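You operate a simulated robot arm through the tools that you are given. There is no shell and no other tool. Be economical: measure what you need, move in short steps, check, and stop when the job is done.

Carry out the task below with a simulated two-armed robot. There is one attempt and no reset: what you move stays moved.

JOB
Rinse the dusty green and red hoops in the tub and hang them on their rail pegs.
Fine: pegs go by colour; the clean hoop stays in the rack.

The check looks at the end state, three seconds after you hand in, the way a careful person would. Anything else that was tipped, shoved, dropped, spilled or broken makes it a failure.

ROBOT AND FRAMES
Two 7-joint arms with three-finger grippers on one trunk, on a base that drives. Base frame: it is fixed to the floor where the robot stands at the start and does not move with it; the origin is under the middle of the robot, x ahead of it, y to its left, z up; the surface under the hand at the start is at about z = 800. Units: mm, degrees, N and s.
The left shoulder is at the start at [30, 124, 1083], the right one opposite. With the tool pointing down near the work surface each hand reaches from about 100 to 780 mm from the robot's upright axis, wherever it stands, measured 20 degrees to its own side. Places, roughly: peg rail [900, 100, 1000]; rinse tub [700, -100, 900]. Payload 2.2 kg a hand.
The tool frame of a hand sits at the grasp point between the pads (the TCP): z along the fingers, y along the line on which they close. The tips reach 28 mm beyond it. Largest opening 102 mm; the body of the gripper starts 71 mm behind the TCP.
Orientation is that of the tool frame in the base frame, as a unit quaternion [x, y, z, w]. With the fingers straight down and closing along the base's y, the tool's x points along the base's -x, its y along +y and its z along -z.

CONTROLS
- The arms move only by the tool apply_moves. It takes "left_series", "right_series" or both (then of equal length, played together; a hand with none holds still); each is a list of rows, each a list of 7 numbers: the turn, a rotation vector about the base's x, y, z in units of 6 degrees (1.0 is 6 degrees), then the shift along the base's x, y, z in units of 25 mm (1.0 is 25 mm), then the finger opening in mm, from 0 to 102. In form: [[rx, ry, rz, tx, ty, tz, fingers], ...]. A call has 1 to 20 rows; each row shifts and turns the commanded pose from where the row before left it. A call with a number of a shift or a turn outside -1 to 1 is refused whole. Rows are played at 5 a second. More than 50 mm and 8.6 degrees between two rows, or a gripper value outside its range, and nothing of the call is played. Where a pose cannot be reached the arm comes as near as it can. A force on the tool above 90 N (or 10 N above the force at the start of the call, whichever is more), or a blocked arm, ends the call early, and 0.2 s more pass. The fingers move at their own pace and stop on an object; they squeeze with about 39 N. The grip force told is the motor's: it shows also when the fingers shut on nothing. Time passes only in rows, and 0.2 s behind the last, so rows that do not move let the fingers close. The reply holds the time, the measured pose of the TCP, the force on the tool along the base axes, the opening and the grip force, in the units named above and with some noise, with the torque about the TCP (base axes, N m) and any sound that the robot's microphone picked up.
- Cameras (640 x 400 px; columns grow to the right, rows downward): "scene" is now at [45.8, -9.6, 1802.7]; the picture's right is [0.06, -1.00, 0.00], its down [-0.81, -0.05, -0.59] and it looks along [0.59, 0.04, -0.81] (base axes); focal length 290 px, centre (320, 200). "left" rides on the left gripper at [72, 38, -86] in its tool frame; the picture's right is [-0.46, 0.89, 0.00], its down [-0.60, -0.32, -0.73] and it looks along [-0.65, -0.34, 0.68] (tool axes); focal length 256 px, centre (320, 200). "right" rides on the right gripper at [69, 44, -86] in its tool frame; the picture's right is [-0.53, 0.85, 0.00], its down [-0.58, -0.36, -0.73] and it looks along [-0.62, -0.39, 0.68] (tool axes); focal length 256 px, centre (320, 200). There is no depth. A picture from a camera that has moved, and an enlarged one, comes with that camera's place and axes in the base frame and with its lens. The place of the scene camera against the robot may be out by one fixed shift of up to 25 mm in any direction.
- grab_frame(camera): a new picture of that camera. No time passes.
- lift_body(by): slides the trunk up (or, below 0, down) by that many mm; the arms and the scene camera ride with it, the base frame stays. It gives what a move gives, with no picture.
- steer(legs): drives the robot by 1 to 6 legs, each [ahead, left, turn to the left] in mm, mm and degrees, along the robot's own axes; the way and the turn of a leg run together, so that a leg with both is an arc; at most 1500 mm and 180 degrees a leg. The arms and the cameras ride along, it lands a little off, and it stops where it bumps. It gives what a move gives.
- turn_head(pan, tilt): turns the head with the scene camera to pan (to the left, within 143 degrees either way) and tilt (down, from -29 to 69), counted from straight ahead of the robot. It gives what a move gives.
- inspect(camera, box): a new picture of the part [left, top, right, bottom] of that camera's present view, enlarged. No time passes.
- job_done(): hands the job in; it is judged then, once.

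Go step by step. Nothing tells you exact positions but the pictures and the camera data: compare them with the known pose of the tool, close in by small moves and look again before you grip or let go. The budget is 120 turns and 92 pictures, counting those below and the enlarged ones. Unless the task says otherwise, let go and move clear before handing in, and close with one line.

The tools are called as name(argument=value, ...) on one line, values as JSON. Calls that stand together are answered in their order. apply_moves: Moves the arms, as the interface text tells. Its arguments: {"type":"object","properties":{"left_series":{"type":"array","items":{"type":"array","items":{"type":"number"}}},"right_series":{"type":"array","items":{"type":"array","items":{"type":"number"}}}},"required":[]} The other tools are called the same way: lift_body (by) slides the trunk up or down; steer (legs) drives the base; turn_head (pan, tilt) turns the head that bears the scene camera; grab_frame (camera) takes a picture; inspect (camera, box) takes an enlarged picture of a part of a camera's view; job_done () hands the job in.

At the start:

```text
clock: 0.0
left_eef_pos: [545.0, 344.4, 1353.7]
left_ee_rot: [0.0, 1.0, 0.0, 0.0]
left_contact_force: [-0.2, 0.4, 0.1]
left_ft_torque: [0.0, 0.03, -0.03]
left_width: 102.0
left_grip_force: 0.0
right_eef_pos: [563.1, -113.0, 1371.6]
right_ee_rot: [0.0, 1.0, 0.0, 0.0]
right_contact_force: [0.5, -0.4, -0.1]
right_ft_torque: [0.01, 0.01, -0.04]
right_width: 102.1
right_grip_force: 0.1
trunk travel left (down, up): [-325.0, 215.0]
robot x, y, heading: [-0.1, -1.1, 0.0]
head pan, tilt: [3.4, 53.7]
```

scene: 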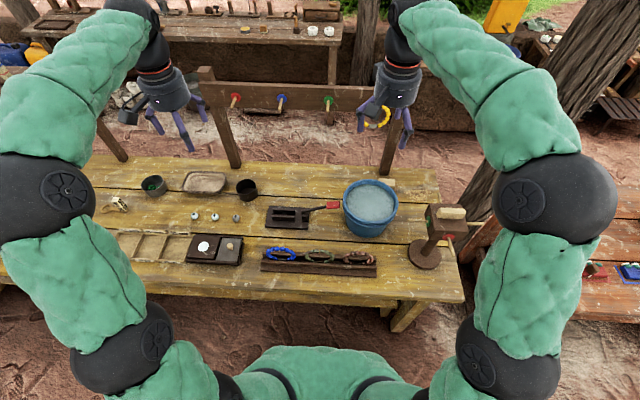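
right: 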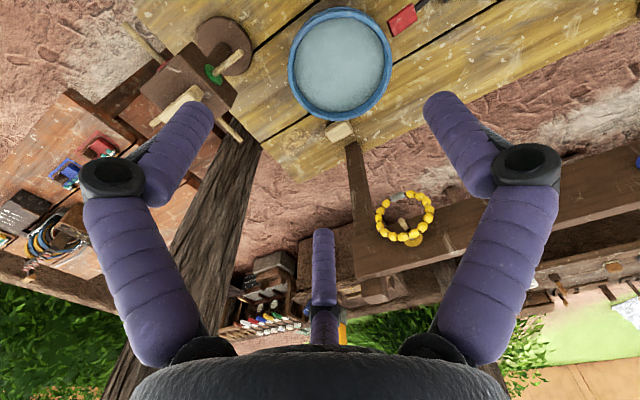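
left: 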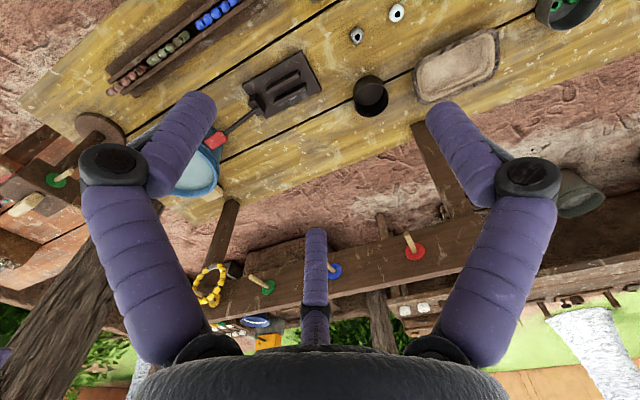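

I see a rack with three hoops in front (blue, dusty green, dusty red), the tub to the right, and the rail with red, blue and green pegs behind. I'll look closer first.

inspect(camera="scene", box=[240, 170, 480, 320])

inspect(camera="scene", box=[190, 70, 430, 220])

inspect(camera="left", box=[80, 0, 320, 150])

inspect(camera="left", box=[180, 180, 500, 380])

```text
2.67 times, centred on (360, 245) of scene
camera zoom: at [45.8, -9.6, 1802.7], right [0.06, -1.0, 0.0], down [-0.81, -0.05, -0.59], along [0.59, 0.04, -0.81], focal length 773 px, centre (213, 80)
```

zoom: 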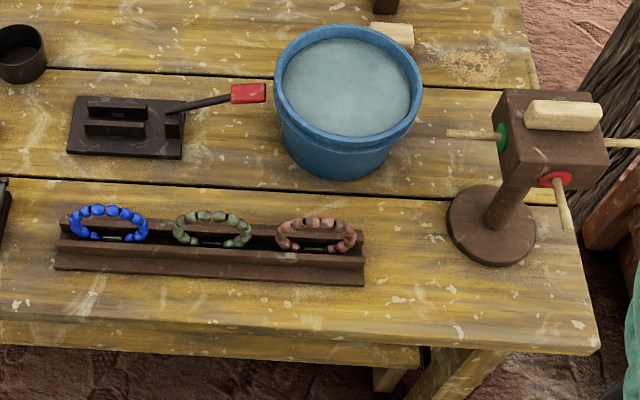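

```text
2.67 times, centred on (310, 145) of scene
camera zoom: at [45.8, -9.6, 1802.7], right [0.06, -1.0, 0.0], down [-0.81, -0.05, -0.59], along [0.59, 0.04, -0.81], focal length 773 px, centre (347, 347)
```

zoom: 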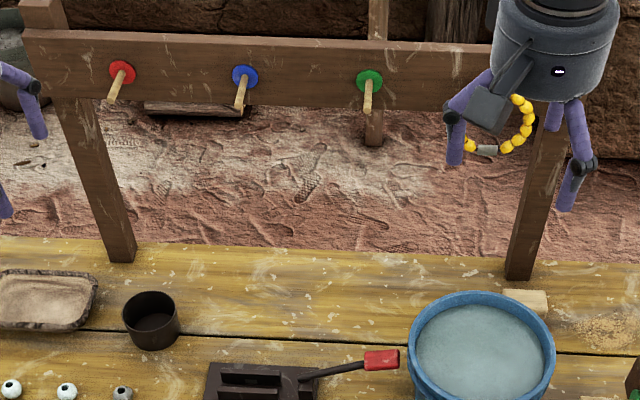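

```text
2.67 times, centred on (200, 75) of left
camera zoom: at [472.9, 381.6, 1439.8], right [0.46, 0.89, 0.0], down [0.6, -0.32, 0.73], along [0.65, -0.34, -0.68], focal length 683 px, centre (640, 533)
```

zoom: 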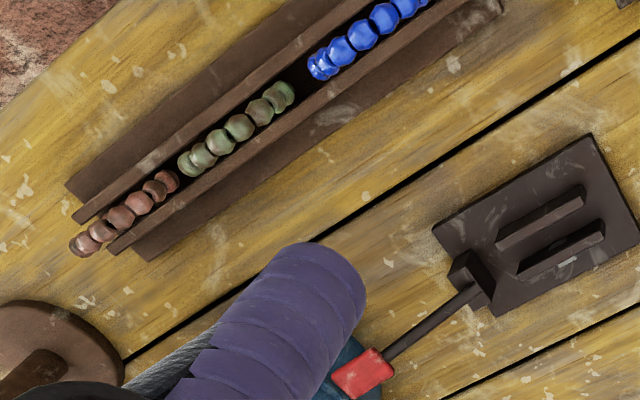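

```text
2.00 times, centred on (340, 280) of left
camera zoom: at [472.9, 381.6, 1439.8], right [0.46, 0.89, 0.0], down [0.6, -0.32, 0.73], along [0.65, -0.34, -0.68], focal length 512 px, centre (280, 40)
```

zoom: 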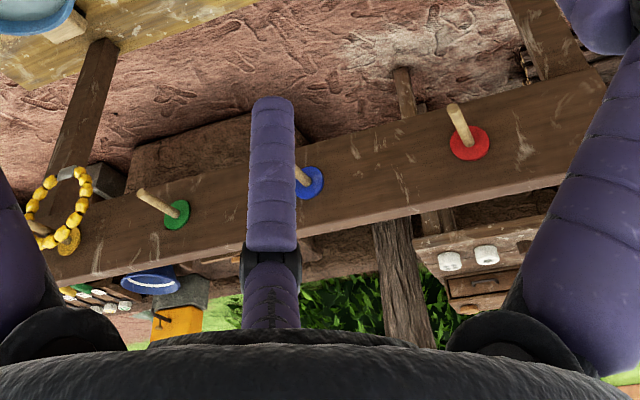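

The hoops stand in the rack groove at about x≈488, with red at y≈-117, green at 19 and blue at 158. The rail pegs are about 60 mm long, with bases near x≈915, z≈1190, red at y≈346 and green at y≈18. Next I check how much room the base has to drive ahead.

turn_head(pan=0, tilt=69)

grab_frame(camera="scene")

```text
clock: 0.8
left_eef_pos: [543.9, 343.8, 1353.7]
left_ee_rot: [0.0, 1.0, 0.0, 0.0]
left_contact_force: [-0.1, 0.3, -0.2]
left_ft_torque: [0.03, -0.04, 0.02]
left_width: 102.0
left_grip_force: 0.1
right_eef_pos: [562.2, -113.1, 1370.3]
right_ee_rot: [0.001, 1.0, 0.0, 0.0]
right_contact_force: [0.3, 0.0, -0.2]
right_ft_torque: [0.01, -0.01, -0.01]
right_width: 102.2
right_grip_force: 0.0
trunk travel left (down, up): [-325.0, 215.0]
robot x, y, heading: [0.4, -0.4, -0.1]
head pan, tilt: [0.0, 68.8]
```

```text
84 pictures are left
camera scene: at [28.6, -14.0, 1785.7], right [0.0, -1.0, 0.0], down [-0.93, 0.0, -0.36], along [0.36, 0.0, -0.93], focal length 290 px, centre (320, 200)
```

scene: 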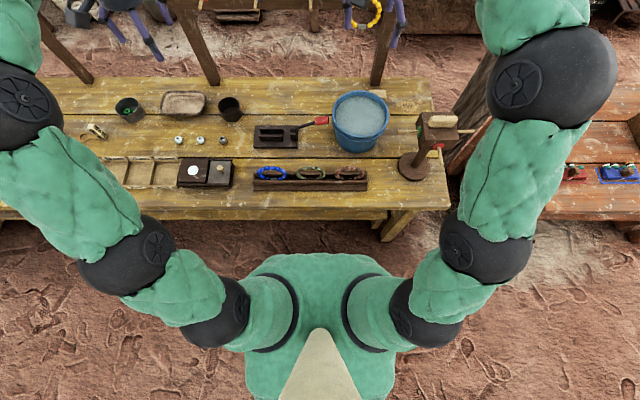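

The chest has roughly 200 mm of clearance ahead. I'll turn the right hand so the fingers close along x and bring it above the green hoop.

apply_moves(right_series=[[0, 0, -1, -0.3, 0.35, -0.6, 102], [0, 0, -1, -0.3, 0.35, -0.6, 102], [0, 0, -1, -0.3, 0.35, -0.6, 102], [0, 0, -1, -0.3, 0.35, -0.6, 102], [0, 0, -1, -0.3, 0.35, -0.6, 102], [0, 0, -1, -0.3, 0.35, -0.6, 102], [0, 0, -1, -0.3, 0.35, -0.6, 102], [0, 0, -1, -0.3, 0.35, -0.6, 102], [0, 0, -1, -0.3, 0.35, -0.6, 102], [0, 0, -1, -0.3, 0.35, -0.6, 102], [0, 0, -1, -0.3, 0.35, -0.6, 102], [0, 0, -1, -0.3, 0.35, -0.6, 102], [0, 0, -1, -0.3, 0.35, -0.6, 102], [0, 0, -1, -0.3, 0.35, -0.6, 102], [0, 0, -1, -0.3, 0.35, -0.6, 102]])

grab_frame(camera="right")

grab_frame(camera="scene")

```text
clock: 4.0
left_eef_pos: [544.7, 345.0, 1353.8]
left_ee_rot: [0.0, 1.0, 0.0, 0.0]
left_contact_force: [0.9, 0.4, -0.5]
left_ft_torque: [-0.01, 0.0, 0.0]
left_width: 101.9
left_grip_force: 0.0
right_eef_pos: [448.8, 17.9, 1147.0]
right_ee_rot: [0.708, 0.706, 0.0, 0.0]
right_contact_force: [0.3, -0.5, -0.5]
right_ft_torque: [-0.02, 0.04, 0.0]
right_width: 102.2
right_grip_force: 0.0
trunk travel left (down, up): [-325.0, 215.0]
robot x, y, heading: [-3.7, -1.1, -0.0]
head pan, tilt: [0.0, 68.8]
```

```text
83 pictures are left
camera right: at [492.1, 87.4, 1233.3], right [0.84, -0.54, 0.0], down [-0.37, -0.58, 0.73], along [-0.39, -0.62, -0.68], focal length 256 px, centre (320, 200)
```

right: 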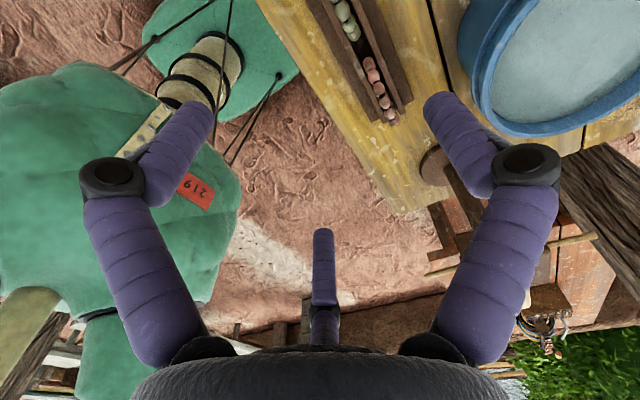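

```text
82 pictures are left
camera scene: at [28.3, -13.5, 1785.7], right [0.0, -1.0, 0.0], down [-0.93, 0.0, -0.36], along [0.36, 0.0, -0.93], focal length 290 px, centre (320, 200)
```

scene: 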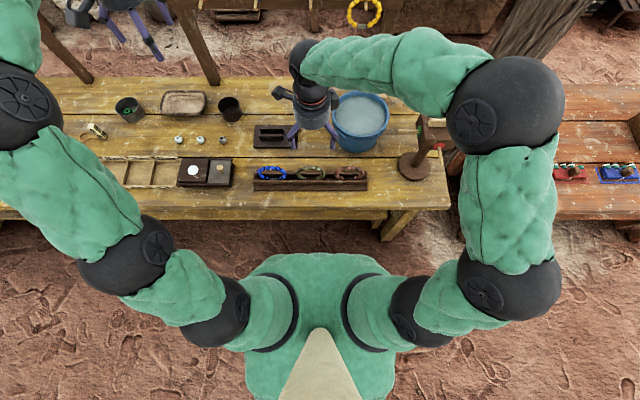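

The hand is in a good posture. I'll pitch it 30° forward and lower it above the green hoop.

apply_moves(right_series=[[0, -1, 0, 0.08, 0, -0.93, 70], [0, -1, 0, 0.08, 0, -0.93, 70], [0, -1, 0, 0.08, 0, -0.93, 70], [0, -1, 0, 0.08, 0, -0.93, 70], [0, -1, 0, 0.08, 0, -0.93, 70], [0, 0, 0, 0.08, 0, -0.93, 70], [0, 0, 0, 0.08, 0, -0.93, 70], [0, 0, 0, 0.08, 0, -0.93, 70]])

grab_frame(camera="right")

grab_frame(camera="scene")

```text
clock: 5.8
left_eef_pos: [544.3, 345.5, 1353.2]
left_ee_rot: [-0.001, 1.0, 0.0, -0.001]
left_contact_force: [1.0, 0.6, 0.3]
left_ft_torque: [0.0, 0.03, 0.01]
left_width: 102.0
left_grip_force: 0.0
right_eef_pos: [490.2, 16.1, 984.0]
right_ee_rot: [0.683, 0.686, 0.179, 0.179]
right_contact_force: [0.1, -0.1, -0.1]
right_ft_torque: [0.0, 0.01, 0.01]
right_width: 70.1
right_grip_force: 0.0
right hand out of reach, approached as far as the arm can: row 6, 7, 8
trunk travel left (down, up): [-325.0, 215.0]
robot x, y, heading: [1.9, -1.0, 0.3]
head pan, tilt: [0.0, 68.8]
```

```text
81 pictures are left
camera right: at [484.8, 85.3, 1080.8], right [0.74, -0.53, 0.42], down [-0.67, -0.58, 0.46], along [0.0, -0.62, -0.79], focal length 256 px, centre (320, 200)
```

right: 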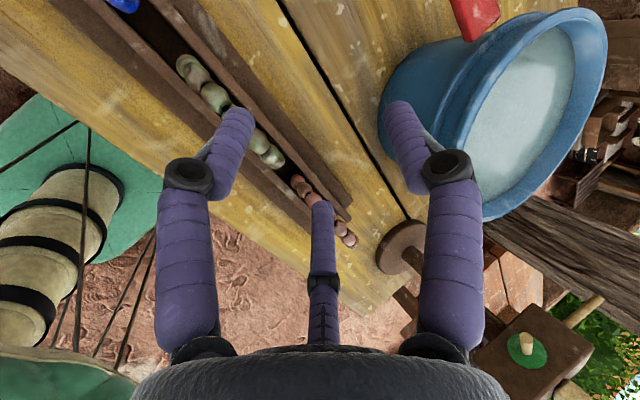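

```text
80 pictures are left
camera scene: at [29.5, -13.3, 1785.6], right [0.0, -1.0, 0.0], down [-0.93, 0.0, -0.36], along [0.36, 0.0, -0.93], focal length 290 px, centre (320, 200)
```

scene: 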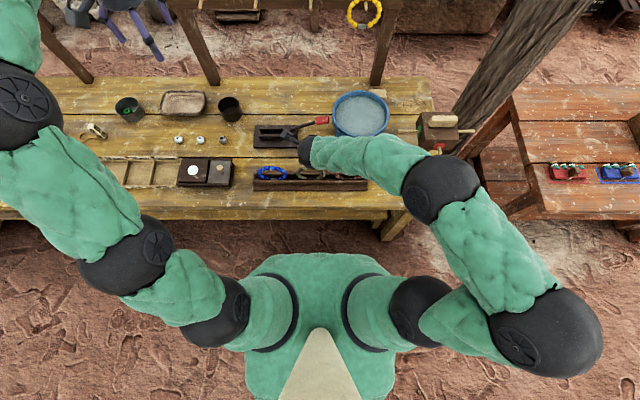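

Hoop plane is at about x≈481 with its top bead near z≈898. The arm alone can't go lower in this pitch, so I shift it slightly back and lower the trunk.

apply_moves(right_series=[[0, 0, 0, -0.56, 0.15, 0, 60]])

lift_body(by=-45)

grab_frame(camera="right")

```text
clock: 6.2
left_eef_pos: [543.0, 344.3, 1354.1]
left_ee_rot: [0.0, 1.0, 0.001, -0.001]
left_contact_force: [-0.2, 0.2, 0.3]
left_ft_torque: [0.02, 0.0, 0.0]
left_width: 102.0
left_grip_force: 0.1
right_eef_pos: [483.4, 18.0, 992.1]
right_ee_rot: [0.682, 0.685, 0.181, 0.181]
right_contact_force: [0.5, 0.8, -0.1]
right_ft_torque: [0.02, 0.01, -0.07]
right_width: 60.0
right_grip_force: 0.0
right hand out of reach, approached as far as the arm can: row 1
trunk travel left (down, up): [-325.0, 215.0]
robot x, y, heading: [4.8, 0.4, 0.1]
head pan, tilt: [0.0, 68.8]
```

```text
clock: 7.0
left_eef_pos: [544.7, 344.4, 1309.4]
left_ee_rot: [0.0, 1.0, 0.0, 0.0]
left_contact_force: [0.4, -0.2, 0.0]
left_ft_torque: [-0.04, 0.0, 0.02]
left_width: 102.2
left_grip_force: 0.0
right_eef_pos: [483.1, 19.4, 948.0]
right_ee_rot: [0.682, 0.685, 0.181, 0.18]
right_contact_force: [0.7, 0.2, 0.3]
right_ft_torque: [0.0, 0.01, 0.0]
right_width: 60.2
right_grip_force: 0.0
trunk travel left (down, up): [-280.0, 260.0]
robot x, y, heading: [0.6, -3.3, 0.2]
head pan, tilt: [0.0, 68.8]
```

```text
79 pictures are left
camera right: at [477.9, 87.6, 1044.5], right [0.74, -0.53, 0.42], down [-0.68, -0.58, 0.46], along [0.0, -0.62, -0.79], focal length 256 px, centre (320, 200)
```

right: 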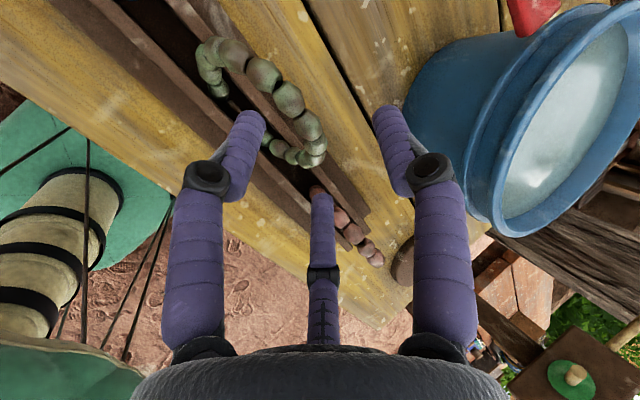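

The green hoop now appears to lean forward at the top. I'll verify from the other cameras.

inspect(camera="left", box=[80, 0, 320, 150])

inspect(camera="scene", box=[240, 110, 400, 210])

inspect(camera="right", box=[160, 10, 400, 160])

```text
2.67 times, centred on (200, 75) of left
camera zoom: at [472.6, 381.6, 1395.1], right [0.46, 0.89, 0.0], down [0.6, -0.32, 0.73], along [0.65, -0.34, -0.68], focal length 683 px, centre (640, 533)
```

zoom: 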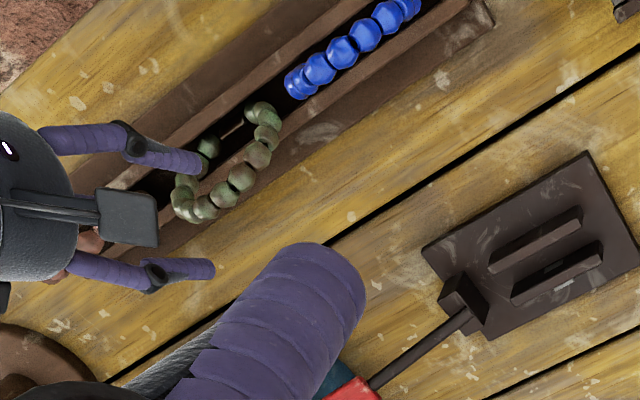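

```text
4.00 times, centred on (320, 160) of scene
camera zoom: at [28.1, -14.1, 1740.8], right [0.0, -1.0, 0.0], down [-0.93, 0.0, -0.36], along [0.36, 0.0, -0.93], focal length 1160 px, centre (320, 360)
```

zoom: 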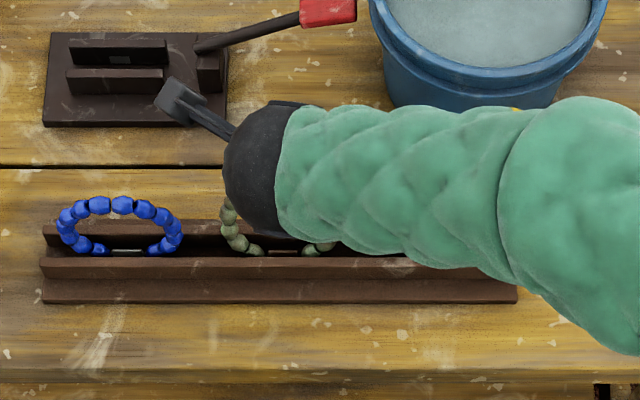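

```text
2.67 times, centred on (280, 85) of right
camera zoom: at [477.9, 87.6, 1044.5], right [0.74, -0.53, 0.42], down [-0.68, -0.58, 0.46], along [0.0, -0.62, -0.79], focal length 683 px, centre (427, 507)
```

zoom: 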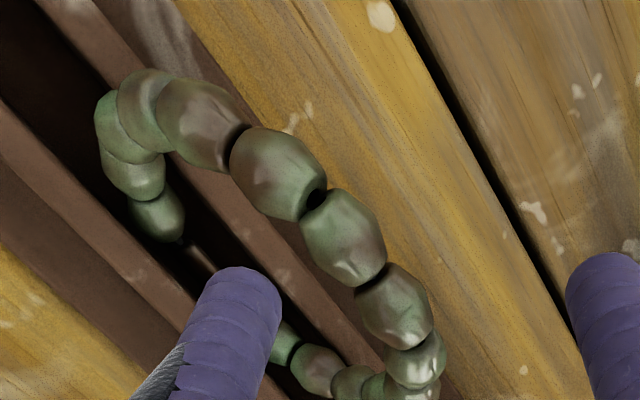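

My lower finger nudged the hoop, so it now leans forward in its groove with its top bead at about [506, 18, 885]. I'll narrow the fingers and come down around that bead.

apply_moves(right_series=[[0, 0, 0, 0, 0, 0, 46]])

lift_body(by=-35)

apply_moves(right_series=[[0, 0, 0, 0.4, 0, 0, 46]])

grab_frame(camera="right")

inspect(camera="left", box=[80, 0, 240, 100])

```text
clock: 7.4
left_eef_pos: [545.0, 343.7, 1308.9]
left_ee_rot: [0.0, 1.0, 0.0, 0.0]
left_contact_force: [-0.8, -0.8, 0.6]
left_ft_torque: [0.02, 0.01, 0.03]
left_width: 101.9
left_grip_force: 0.1
right_eef_pos: [483.6, 18.7, 947.1]
right_ee_rot: [0.683, 0.685, 0.181, 0.181]
right_contact_force: [0.0, 0.3, 0.4]
right_ft_torque: [-0.02, 0.02, -0.01]
right_width: 45.9
right_grip_force: 0.0
trunk travel left (down, up): [-280.0, 260.0]
robot x, y, heading: [-0.9, 0.1, -0.0]
head pan, tilt: [0.0, 68.8]
```

```text
clock: 8.2
left_eef_pos: [544.8, 343.3, 1275.1]
left_ee_rot: [-0.001, 1.0, 0.0, 0.0]
left_contact_force: [0.4, -0.2, 0.2]
left_ft_torque: [-0.02, -0.01, -0.01]
left_width: 102.0
left_grip_force: 0.1
right_eef_pos: [483.1, 18.5, 912.4]
right_ee_rot: [0.683, 0.685, 0.18, 0.18]
right_contact_force: [0.8, 0.1, 0.4]
right_ft_torque: [-0.02, 0.02, 0.03]
right_width: 45.9
right_grip_force: 0.1
trunk travel left (down, up): [-245.0, 295.0]
robot x, y, heading: [0.9, -2.1, 0.2]
head pan, tilt: [0.0, 68.8]
```

```text
clock: 8.6
left_eef_pos: [540.7, 345.9, 1275.6]
left_ee_rot: [-0.001, 1.0, -0.001, 0.002]
left_contact_force: [-0.8, -1.8, 0.6]
left_ft_torque: [-0.01, 0.02, 0.01]
left_width: 102.1
left_grip_force: 0.1
right_eef_pos: [488.0, 20.1, 912.5]
right_ee_rot: [0.681, 0.686, 0.18, 0.18]
right_contact_force: [-26.5, 5.0, 10.1]
right_ft_torque: [-0.29, 0.69, -0.63]
right_width: 51.3
right_grip_force: 4.4
trunk travel left (down, up): [-245.0, 295.0]
robot x, y, heading: [-4.2, -0.3, 0.0]
head pan, tilt: [0.0, 68.8]
```

```text
75 pictures are left
camera right: at [482.8, 89.1, 1008.6], right [0.74, -0.53, 0.42], down [-0.67, -0.58, 0.46], along [0.0, -0.62, -0.78], focal length 256 px, centre (320, 200)
```

right: 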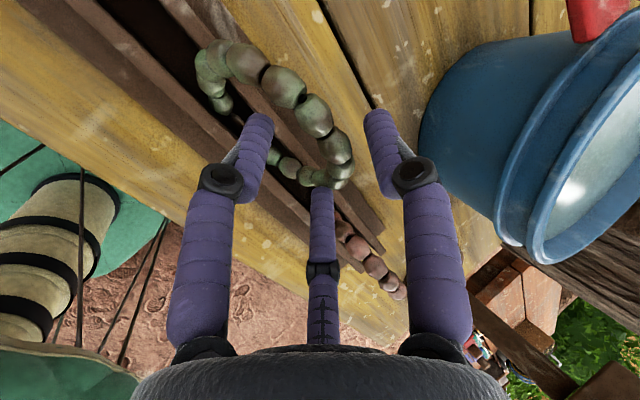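

```text
4.00 times, centred on (160, 50) of left
camera zoom: at [468.7, 382.6, 1361.1], right [0.46, 0.89, 0.0], down [0.6, -0.32, 0.73], along [0.65, -0.34, -0.68], focal length 1024 px, centre (960, 800)
```

zoom: 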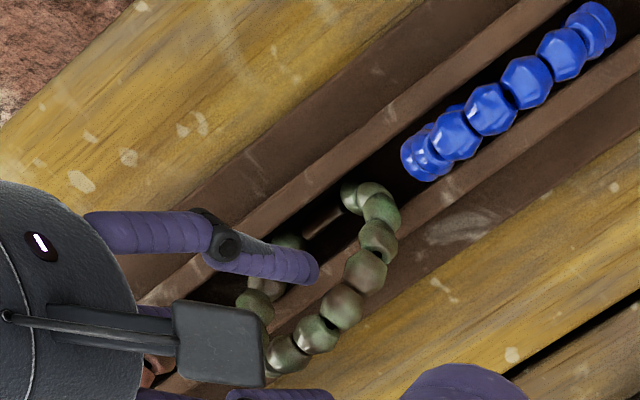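

There's a 26 N push, so something in the hand is touching the hoop. I'll back off and study the real shape of the gripper on the idle left hand.

apply_moves(right_series=[[0, 0, 0, -0.3, 0, 0, 46]])

lift_body(by=60)

turn_head(pan=30, tilt=40)

grab_frame(camera="scene")

grab_frame(camera="right")

```text
clock: 9.0
left_eef_pos: [544.2, 344.5, 1274.0]
left_ee_rot: [0.0, 1.0, 0.0, 0.0]
left_contact_force: [-0.2, -0.7, 1.0]
left_ft_torque: [0.01, -0.02, -0.03]
left_width: 102.0
left_grip_force: 0.1
right_eef_pos: [487.1, 16.7, 914.0]
right_ee_rot: [0.683, 0.684, 0.181, 0.181]
right_contact_force: [-3.9, -2.6, 1.3]
right_ft_torque: [-0.11, 0.11, -0.11]
right_width: 48.3
right_grip_force: 1.7
trunk travel left (down, up): [-245.0, 295.0]
robot x, y, heading: [1.9, 0.0, 0.3]
head pan, tilt: [0.0, 68.8]
```

```text
clock: 10.0
left_eef_pos: [544.3, 344.1, 1334.4]
left_ee_rot: [0.001, 1.0, 0.0, 0.0]
left_contact_force: [0.0, -0.5, 0.1]
left_ft_torque: [0.0, -0.02, 0.01]
left_width: 101.9
left_grip_force: 0.1
right_eef_pos: [485.1, 18.9, 971.9]
right_ee_rot: [0.683, 0.685, 0.18, 0.18]
right_contact_force: [-0.2, -0.1, -0.4]
right_ft_torque: [0.02, 0.01, 0.01]
right_width: 45.8
right_grip_force: 0.1
trunk travel left (down, up): [-305.0, 235.0]
robot x, y, heading: [-5.8, 4.0, -0.0]
head pan, tilt: [0.0, 68.8]
```

```text
clock: 11.0
left_eef_pos: [545.7, 344.2, 1335.8]
left_ee_rot: [-0.001, 1.0, 0.0, 0.0]
left_contact_force: [-0.2, -0.2, -0.3]
left_ft_torque: [-0.02, 0.02, 0.03]
left_width: 102.1
left_grip_force: 0.0
right_eef_pos: [485.2, 19.1, 972.6]
right_ee_rot: [0.683, 0.685, 0.181, 0.18]
right_contact_force: [1.3, -0.6, 0.1]
right_ft_torque: [0.01, 0.01, 0.0]
right_width: 45.9
right_grip_force: 0.1
trunk travel left (down, up): [-305.0, 235.0]
robot x, y, heading: [-1.1, 0.6, 0.1]
head pan, tilt: [30.0, 40.0]
```

```text
73 pictures are left
camera scene: at [46.2, 28.4, 1801.7], right [0.5, -0.87, 0.0], down [-0.56, -0.32, -0.77], along [0.66, 0.38, -0.64], focal length 290 px, centre (320, 200)
```

scene: 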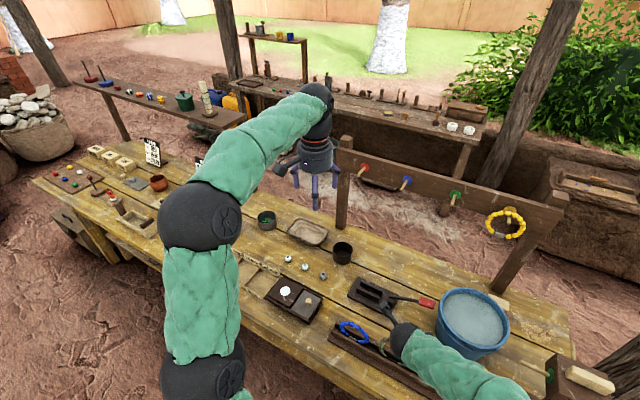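

```text
72 pictures are left
camera right: at [479.8, 87.8, 1069.6], right [0.74, -0.53, 0.42], down [-0.68, -0.58, 0.46], along [0.0, -0.62, -0.79], focal length 256 px, centre (320, 200)
```

right: 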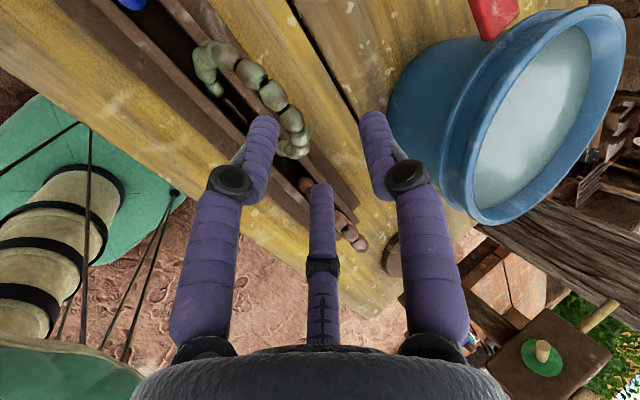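

inspect(camera="scene", box=[270, 120, 366, 220])

inspect(camera="left", box=[60, 0, 300, 150])

```text
4.00 times, centred on (318, 170) of scene
camera zoom: at [46.2, 28.4, 1801.7], right [0.5, -0.87, 0.0], down [-0.56, -0.32, -0.77], along [0.66, 0.38, -0.64], focal length 1160 px, centre (328, 320)
```

zoom: 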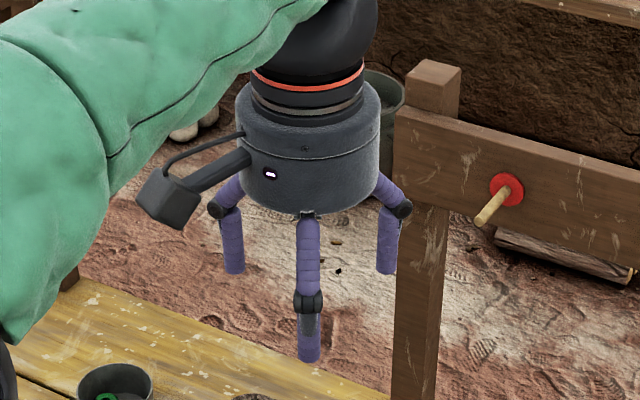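

```text
2.67 times, centred on (180, 75) of left
camera zoom: at [472.9, 381.6, 1419.7], right [0.46, 0.89, 0.0], down [0.6, -0.32, 0.73], along [0.65, -0.34, -0.68], focal length 683 px, centre (693, 533)
```

zoom: 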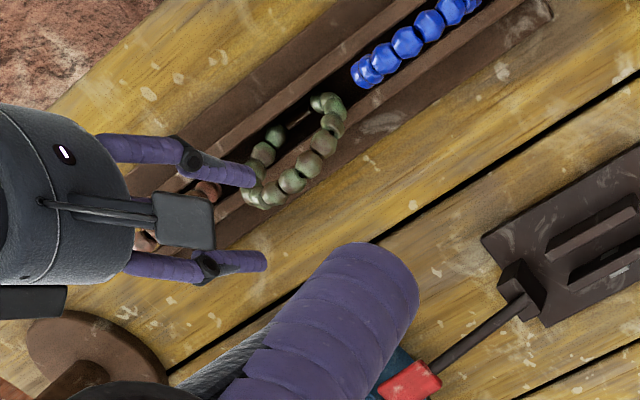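

The hand actually has three jaws at 120°: one at tool +y and two at -y±60°. When pitched, its near fingers foul the ring. I'll set the hand vertical, where the ring sits well between the single jaw and the pair.

apply_moves(right_series=[[0, 1, 0, 0.1, 0, 0.5, 80], [0, 1, 0, 0.1, 0, 0.3, 80], [0, 1, 0, 0.1, 0, 0, 80], [0, 1, 0, 0.1, 0, 0, 80], [0, 1, 0, 0.1, 0, 0, 80]])

grab_frame(camera="right")

```text
clock: 12.2
left_eef_pos: [545.7, 344.5, 1332.5]
left_ee_rot: [0.0, 1.0, 0.0, -0.001]
left_contact_force: [1.2, 1.2, 0.1]
left_ft_torque: [-0.02, 0.01, -0.02]
left_width: 102.2
left_grip_force: 0.0
right_eef_pos: [497.9, 18.6, 992.9]
right_ee_rot: [0.706, 0.709, -0.003, -0.004]
right_contact_force: [-0.4, -0.1, -0.2]
right_ft_torque: [0.03, 0.02, -0.03]
right_width: 80.0
right_grip_force: 0.1
trunk travel left (down, up): [-305.0, 235.0]
robot x, y, heading: [5.0, -1.2, 0.1]
head pan, tilt: [30.0, 40.0]
```

```text
69 pictures are left
camera right: at [542.4, 87.6, 1078.9], right [0.85, -0.53, -0.01], down [-0.36, -0.58, 0.73], along [-0.4, -0.62, -0.68], focal length 256 px, centre (320, 200)
```

right: 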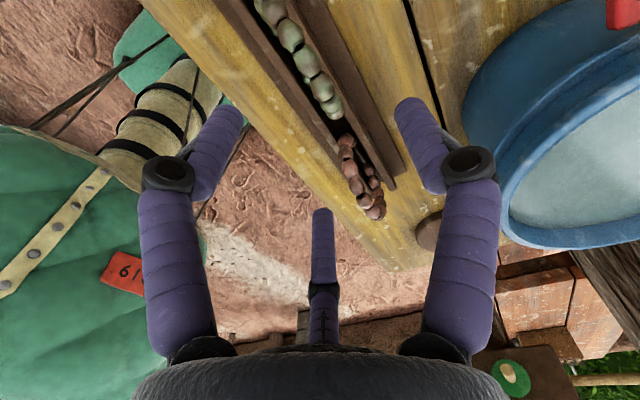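

apply_moves(right_series=[[0, 0, 0, 0, 0, -0.8, 80], [0, 0, 0, 0, 0, -0.8, 80], [0, 0, 0, 0, 0, -0.8, 80]])

grab_frame(camera="right")

inspect(camera="left", box=[60, 0, 300, 150])

```text
clock: 13.0
left_eef_pos: [545.6, 344.5, 1332.5]
left_ee_rot: [0.001, 1.0, 0.0, 0.0]
left_contact_force: [0.4, -0.7, -0.4]
left_ft_torque: [0.0, -0.02, -0.02]
left_width: 102.1
left_grip_force: 0.2
right_eef_pos: [499.1, 18.0, 933.1]
right_ee_rot: [0.707, 0.708, -0.003, -0.002]
right_contact_force: [0.2, -0.3, -0.2]
right_ft_torque: [-0.03, -0.02, 0.01]
right_width: 79.9
right_grip_force: 0.0
trunk travel left (down, up): [-305.0, 235.0]
robot x, y, heading: [1.8, 1.7, -0.1]
head pan, tilt: [30.0, 40.0]
```

```text
68 pictures are left
camera right: at [543.2, 87.5, 1019.4], right [0.85, -0.53, -0.01], down [-0.36, -0.58, 0.73], along [-0.39, -0.62, -0.68], focal length 256 px, centre (320, 200)
```

right: 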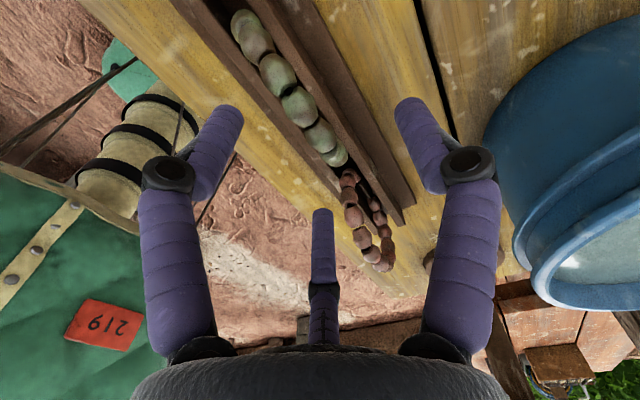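

```text
2.67 times, centred on (180, 75) of left
camera zoom: at [473.5, 381.8, 1419.4], right [0.47, 0.89, 0.0], down [0.6, -0.32, 0.73], along [0.65, -0.34, -0.68], focal length 683 px, centre (693, 533)
```

zoom: 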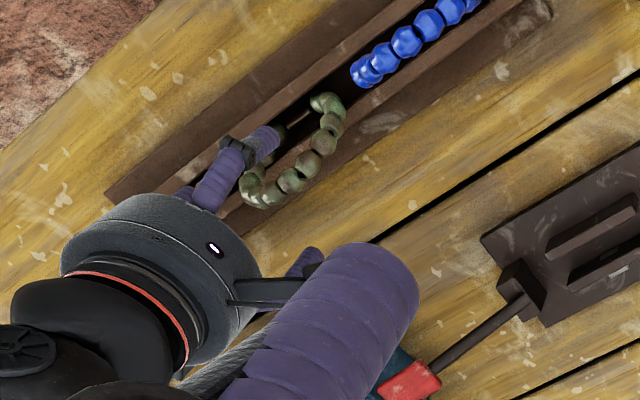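

apply_moves(right_series=[[0, 0, 0, -0.1, 0, -0.7, 80], [0, 0, 0, 0, 0, -0.6, 80]])

grab_frame(camera="right")

inspect(camera="left", box=[60, 0, 300, 150])

```text
clock: 13.6
left_eef_pos: [544.3, 344.7, 1333.6]
left_ee_rot: [0.0, 1.0, 0.0, 0.001]
left_contact_force: [-0.2, 1.3, -0.1]
left_ft_torque: [-0.02, -0.01, -0.01]
left_width: 101.9
left_grip_force: 0.1
right_eef_pos: [495.0, 18.9, 899.8]
right_ee_rot: [0.706, 0.708, -0.003, -0.003]
right_contact_force: [-0.4, 0.7, -0.4]
right_ft_torque: [0.0, 0.0, -0.02]
right_width: 79.9
right_grip_force: 0.0
trunk travel left (down, up): [-305.0, 235.0]
robot x, y, heading: [-0.2, -0.9, 0.2]
head pan, tilt: [30.0, 40.0]
```

```text
66 pictures are left
camera right: at [538.5, 88.1, 986.8], right [0.85, -0.53, -0.01], down [-0.36, -0.58, 0.73], along [-0.39, -0.62, -0.68], focal length 256 px, centre (320, 200)
```

right: 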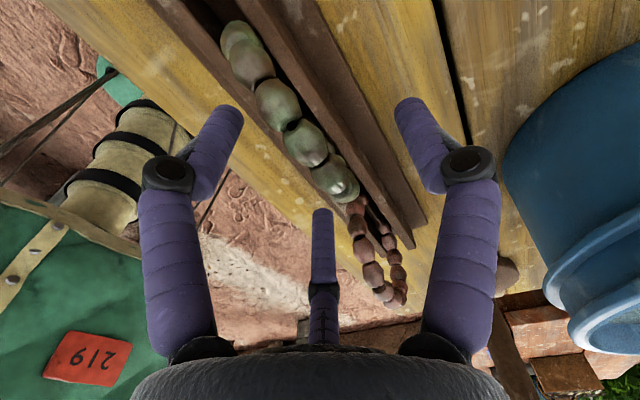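

```text
2.67 times, centred on (180, 75) of left
camera zoom: at [473.0, 381.6, 1419.7], right [0.47, 0.89, 0.0], down [0.6, -0.32, 0.73], along [0.65, -0.34, -0.68], focal length 683 px, centre (693, 533)
```

zoom: 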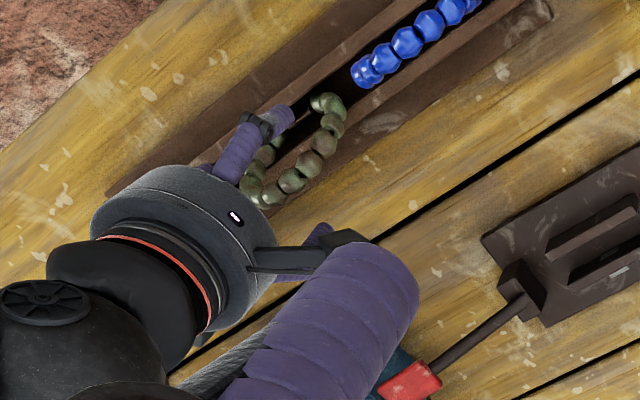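

The ring is between the jaws, about 15 mm beyond the TCP. I'll fine-adjust and close.

apply_moves(right_series=[[0, 0, 0, -0.12, 0, -0.2, 70], [0, 0, 0, 0, 0, 0, 40], [0, 0, 0, 0, 0, 0, 20], [0, 0, 0, 0, 0, 0, 5], [0, 0, 0, 0, 0, 0, 5]])

grab_frame(camera="right")

```text
clock: 14.8
left_eef_pos: [543.3, 345.9, 1335.0]
left_ee_rot: [0.0, 1.0, -0.001, 0.001]
left_contact_force: [0.5, 0.4, -0.3]
left_ft_torque: [-0.01, -0.01, -0.02]
left_width: 102.0
left_grip_force: 0.1
right_eef_pos: [490.1, 18.6, 895.5]
right_ee_rot: [0.706, 0.708, -0.003, -0.003]
right_contact_force: [-10.6, 0.3, 10.7]
right_ft_torque: [-0.07, 0.61, -0.77]
right_width: 22.6
right_grip_force: 39.0
trunk travel left (down, up): [-305.0, 235.0]
robot x, y, heading: [-1.3, -1.6, 0.1]
head pan, tilt: [30.0, 40.0]
```

```text
64 pictures are left
camera right: at [533.4, 88.1, 981.8], right [0.85, -0.53, -0.01], down [-0.36, -0.58, 0.73], along [-0.39, -0.62, -0.68], focal length 256 px, centre (320, 200)
```

right: 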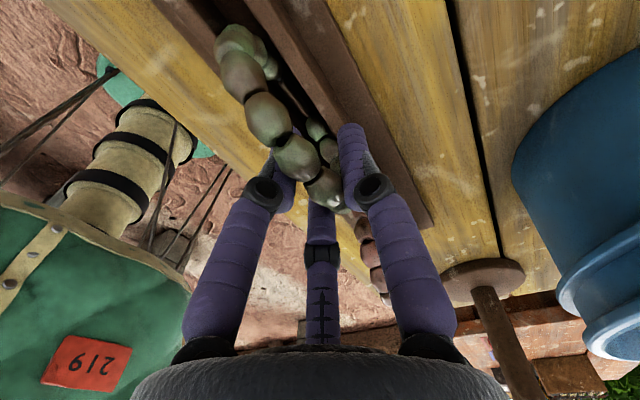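

The hoop is gripped. I lift it gently and check.

apply_moves(right_series=[[0, 0, 0, 0, 0, 0.4, 5], [0, 0, 0, 0, 0, 0.8, 5], [0, 0, 0, 0, 0, 1, 5], [0, 0, 0, 0, 0, 1, 5], [0, 0, 0, 0, 0, 1, 5], [0, 0, 0, 0, 0, 1, 5]])

grab_frame(camera="right")

turn_head(pan=0, tilt=55)

grab_frame(camera="scene")

grab_frame(camera="left")

```text
clock: 16.2
left_eef_pos: [544.9, 343.8, 1334.4]
left_ee_rot: [0.0, 1.0, 0.0, 0.0]
left_contact_force: [0.0, 0.2, 0.0]
left_ft_torque: [-0.04, -0.02, 0.03]
left_width: 102.1
left_grip_force: 0.1
right_eef_pos: [491.2, 16.8, 1026.8]
right_ee_rot: [0.706, 0.709, -0.003, -0.002]
right_contact_force: [-0.6, -0.8, -0.4]
right_ft_torque: [-0.01, -0.03, 0.0]
right_width: 18.8
right_grip_force: 39.1
trunk travel left (down, up): [-305.0, 235.0]
robot x, y, heading: [-2.2, 0.8, 0.0]
head pan, tilt: [30.0, 40.0]
```

```text
63 pictures are left
camera right: at [535.3, 86.4, 1112.6], right [0.85, -0.53, -0.01], down [-0.36, -0.58, 0.73], along [-0.39, -0.62, -0.68], focal length 256 px, centre (320, 200)
```

right: 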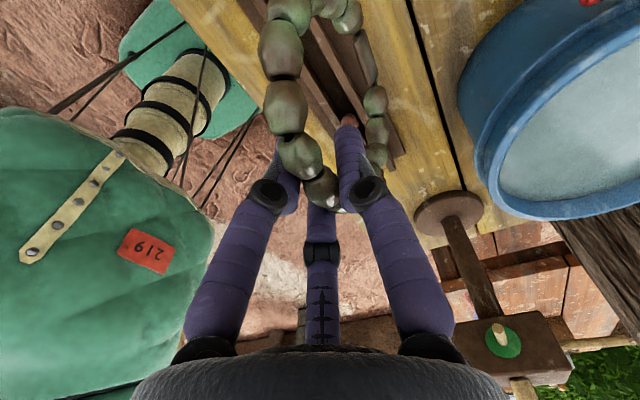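

```text
clock: 17.1
left_eef_pos: [543.7, 345.3, 1333.7]
left_ee_rot: [0.0, 1.0, 0.001, 0.0]
left_contact_force: [0.0, 0.4, -0.2]
left_ft_torque: [-0.02, 0.03, -0.01]
left_width: 101.7
left_grip_force: 0.0
right_eef_pos: [491.8, 17.8, 1026.1]
right_ee_rot: [0.705, 0.709, -0.003, -0.002]
right_contact_force: [0.3, 1.6, 0.0]
right_ft_torque: [-0.02, 0.02, -0.02]
right_width: 19.0
right_grip_force: 38.9
trunk travel left (down, up): [-305.0, 235.0]
robot x, y, heading: [-0.2, -1.0, 0.2]
head pan, tilt: [0.0, 55.0]
```

```text
62 pictures are left
camera scene: at [44.7, -13.9, 1781.1], right [0.0, -1.0, 0.0], down [-0.82, 0.0, -0.57], along [0.57, 0.0, -0.82], focal length 290 px, centre (320, 200)
```

scene: 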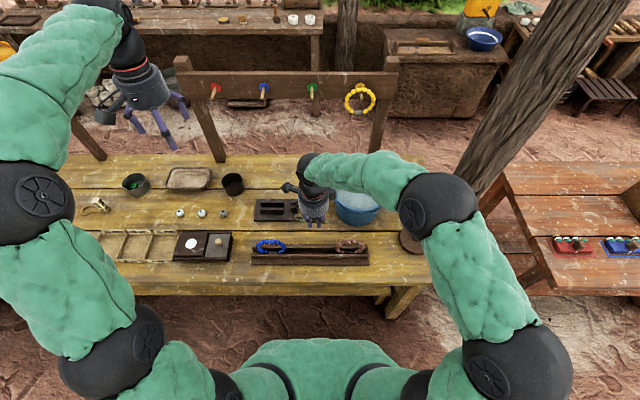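

```text
61 pictures are left
camera left: at [472.9, 381.6, 1419.7], right [0.46, 0.89, 0.0], down [0.6, -0.32, 0.73], along [0.65, -0.34, -0.68], focal length 256 px, centre (320, 200)
```

left: 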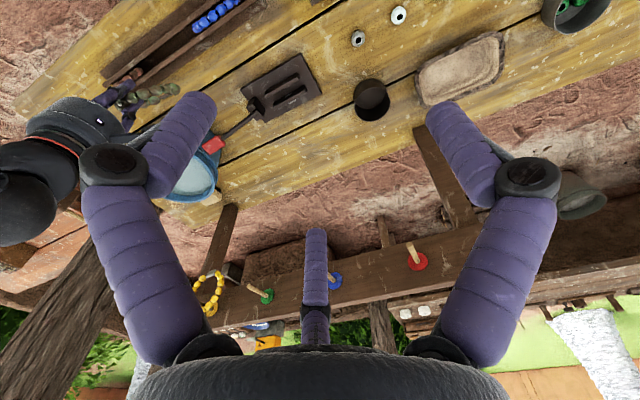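

The hoop is lifted; I zoom in to see how it hangs in the grip.

inspect(camera="left", box=[80, 50, 208, 130])

inspect(camera="scene", box=[240, 150, 400, 270])

```text
5.00 times, centred on (144, 90) of left
camera zoom: at [472.9, 381.6, 1419.7], right [0.46, 0.89, 0.0], down [0.6, -0.32, 0.73], along [0.65, -0.34, -0.68], focal length 1280 px, centre (1200, 750)
```

zoom: 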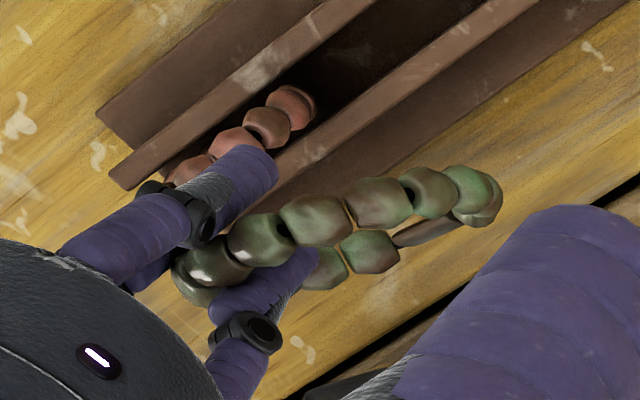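

```text
3.33 times, centred on (320, 210) of scene
camera zoom: at [44.7, -13.9, 1781.1], right [0.0, -1.0, 0.0], down [-0.82, 0.0, -0.57], along [0.57, 0.0, -0.82], focal length 967 px, centre (320, 167)
```

zoom: 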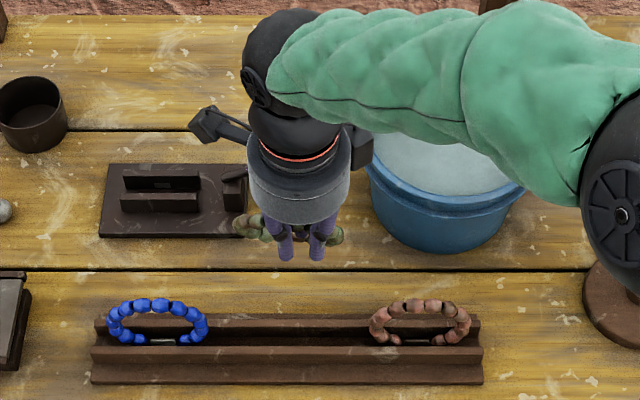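

The hoop hangs nearly vertically about 100 mm below the TCP. Now I'll raise it and carry it over the tub, estimated at [675, -138] with its rim near z≈930.

apply_moves(right_series=[[0, 0, 0, 0, 0, 1, 5], [0, 0, 0, 0, 0, 1, 5], [0, 0, 0, 0, 0, 0.8, 5], [0, 0, 0, 0.8, -0.8, 0, 5], [0, 0, 0, 0.8, -0.8, 0, 5], [0, 0, 0, 0.8, -0.8, 0, 5], [0, 0, 0, 0.8, -0.8, 0, 5], [0, 0, 0, 0.8, -0.8, 0, 5], [0, 0, 0, 0.8, -0.8, 0, 5], [0, 0, 0, 0.8, -0.8, 0, 5], [0, 0, 0, 0.8, -0.8, 0, 5]])

grab_frame(camera="right")

inspect(camera="scene", box=[260, 110, 460, 260])

```text
clock: 19.5
left_eef_pos: [545.4, 343.6, 1334.3]
left_ee_rot: [0.0, 1.0, 0.0, 0.0]
left_contact_force: [0.3, 0.0, -0.3]
left_ft_torque: [0.02, -0.01, -0.01]
left_width: 102.0
left_grip_force: 0.1
right_eef_pos: [653.7, -142.2, 1094.3]
right_ee_rot: [0.706, 0.708, -0.002, -0.003]
right_contact_force: [0.8, 0.3, 0.1]
right_ft_torque: [0.0, 0.05, 0.02]
right_width: 18.8
right_grip_force: 39.6
trunk travel left (down, up): [-305.0, 235.0]
robot x, y, heading: [0.3, 0.9, 0.1]
head pan, tilt: [0.0, 55.0]
```

```text
58 pictures are left
camera right: at [696.9, -73.1, 1179.8], right [0.85, -0.53, -0.01], down [-0.36, -0.58, 0.73], along [-0.4, -0.62, -0.68], focal length 256 px, centre (320, 200)
```

right: 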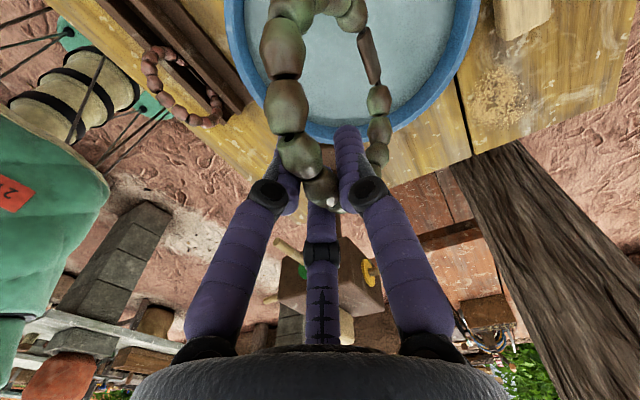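

```text
2.67 times, centred on (360, 185) of scene
camera zoom: at [45.7, -14.7, 1781.1], right [0.0, -1.0, 0.0], down [-0.82, 0.0, -0.57], along [0.57, 0.0, -0.82], focal length 773 px, centre (213, 240)
```

zoom: 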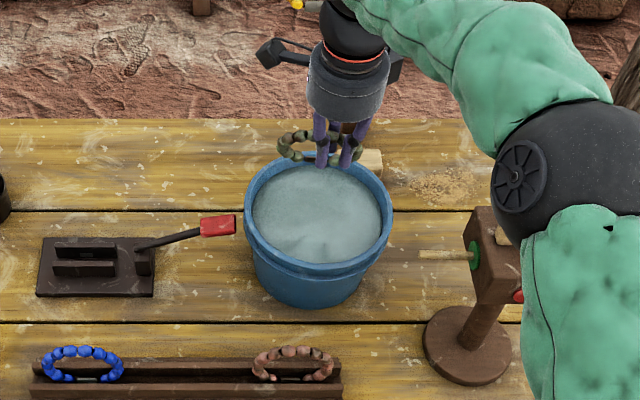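

The tub centre is about [684, -142], rim near z≈930. The tub is barely as deep as the hoop, so I'll pitch the hand 36° so the whole hoop can go under.

apply_moves(right_series=[[0, -1, 0, 0.15, -0.1, 0, 5], [0, -1, 0, 0.15, -0.1, 0, 5], [0, -1, 0, 0.15, -0.1, 0, 5], [0, -1, 0, 0.15, -0.1, 0, 5], [0, -1, 0, 0.15, -0.1, 0, 5], [0, -1, 0, 0.15, -0.1, 0, 5], [0, 0, 0, 0, 0, -1, 5], [0, 0, 0, 0, 0, -1, 5], [0, 0, 0, 0, 0, -0.8, 5]])

grab_frame(camera="right")

inspect(camera="scene", box=[280, 130, 440, 250])

```text
clock: 21.5
left_eef_pos: [544.7, 343.1, 1333.7]
left_ee_rot: [0.0, 1.0, 0.0, 0.0]
left_contact_force: [-0.4, 0.6, 0.0]
left_ft_torque: [0.01, 0.0, -0.02]
left_width: 102.2
left_grip_force: 0.1
right_eef_pos: [676.0, -156.3, 1025.1]
right_ee_rot: [0.672, 0.674, 0.217, 0.215]
right_contact_force: [0.3, 0.5, -0.5]
right_ft_torque: [-0.02, 0.03, 0.01]
right_width: 18.4
right_grip_force: 39.4
trunk travel left (down, up): [-305.0, 235.0]
robot x, y, heading: [-0.1, -1.5, 0.0]
head pan, tilt: [0.0, 55.0]
```

```text
56 pictures are left
camera right: at [660.1, -86.6, 1120.4], right [0.69, -0.53, 0.49], down [-0.72, -0.58, 0.38], along [0.08, -0.62, -0.78], focal length 256 px, centre (320, 200)
```

right: 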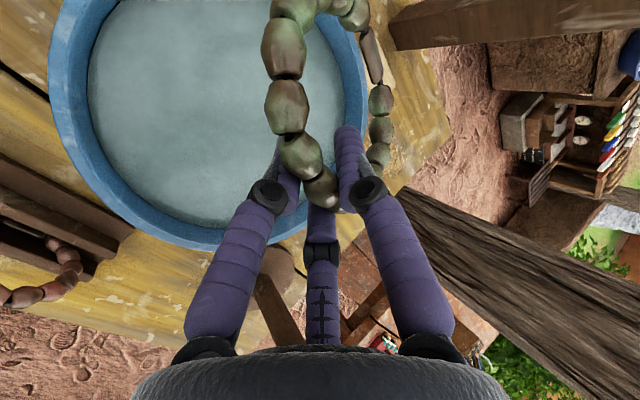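

```text
3.33 times, centred on (360, 190) of scene
camera zoom: at [45.3, -14.0, 1781.1], right [0.0, -1.0, 0.0], down [-0.82, 0.0, -0.57], along [0.57, 0.0, -0.82], focal length 967 px, centre (187, 233)
```

zoom: 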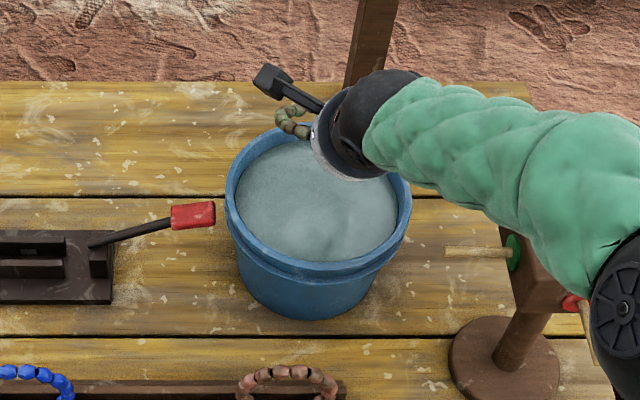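

The hoop itself leans forward in the grip, so 36° puts it too near the far rim. I'll ease the pitch to 24°, shift back, and descend in steps.

apply_moves(right_series=[[0, 1, 0, -0.5, 0, 0, 5], [0, 1, 0, -0.54, 0.1, 0, 5], [0, 0, 0, 0, 0, -0.8, 5], [0, 0, 0, 0, 0, -0.8, 5], [0, 0, 0, 0, 0, -0.8, 5]])

grab_frame(camera="right")

inspect(camera="scene", box=[280, 130, 440, 250])

```text
clock: 22.7
left_eef_pos: [544.7, 344.3, 1333.0]
left_ee_rot: [0.0, 1.0, 0.0, 0.001]
left_contact_force: [1.5, 0.4, 0.8]
left_ft_torque: [0.01, 0.03, 0.01]
left_width: 101.9
left_grip_force: 0.1
right_eef_pos: [650.4, -154.2, 963.6]
right_ee_rot: [0.691, 0.693, 0.145, 0.144]
right_contact_force: [0.3, 0.9, -0.1]
right_ft_torque: [-0.01, 0.04, 0.01]
right_width: 18.3
right_grip_force: 39.8
trunk travel left (down, up): [-305.0, 235.0]
robot x, y, heading: [-0.1, 1.6, 0.0]
head pan, tilt: [0.0, 55.0]
```

```text
54 pictures are left
camera right: at [654.6, -85.0, 1061.3], right [0.78, -0.53, 0.34], down [-0.62, -0.58, 0.52], along [-0.08, -0.62, -0.78], focal length 256 px, centre (320, 200)
```

right: 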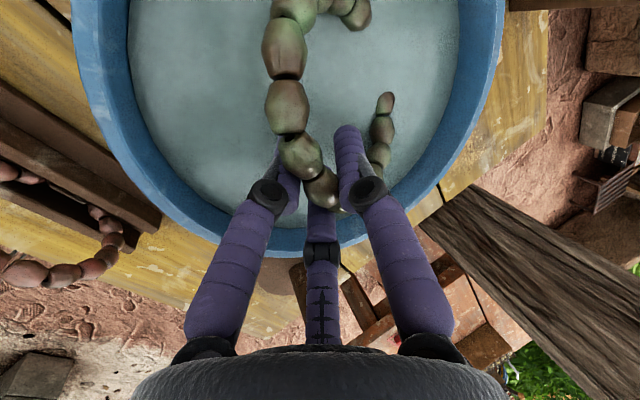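

```text
3.33 times, centred on (360, 190) of scene
camera zoom: at [45.3, -14.2, 1781.1], right [0.0, -1.0, 0.0], down [-0.82, 0.0, -0.57], along [0.57, 0.0, -0.82], focal length 967 px, centre (187, 233)
```

zoom: 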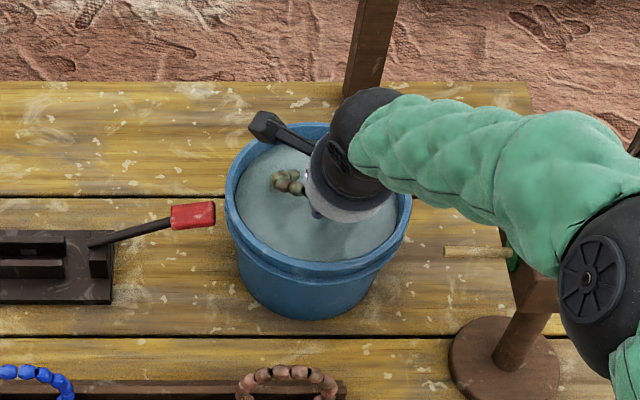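

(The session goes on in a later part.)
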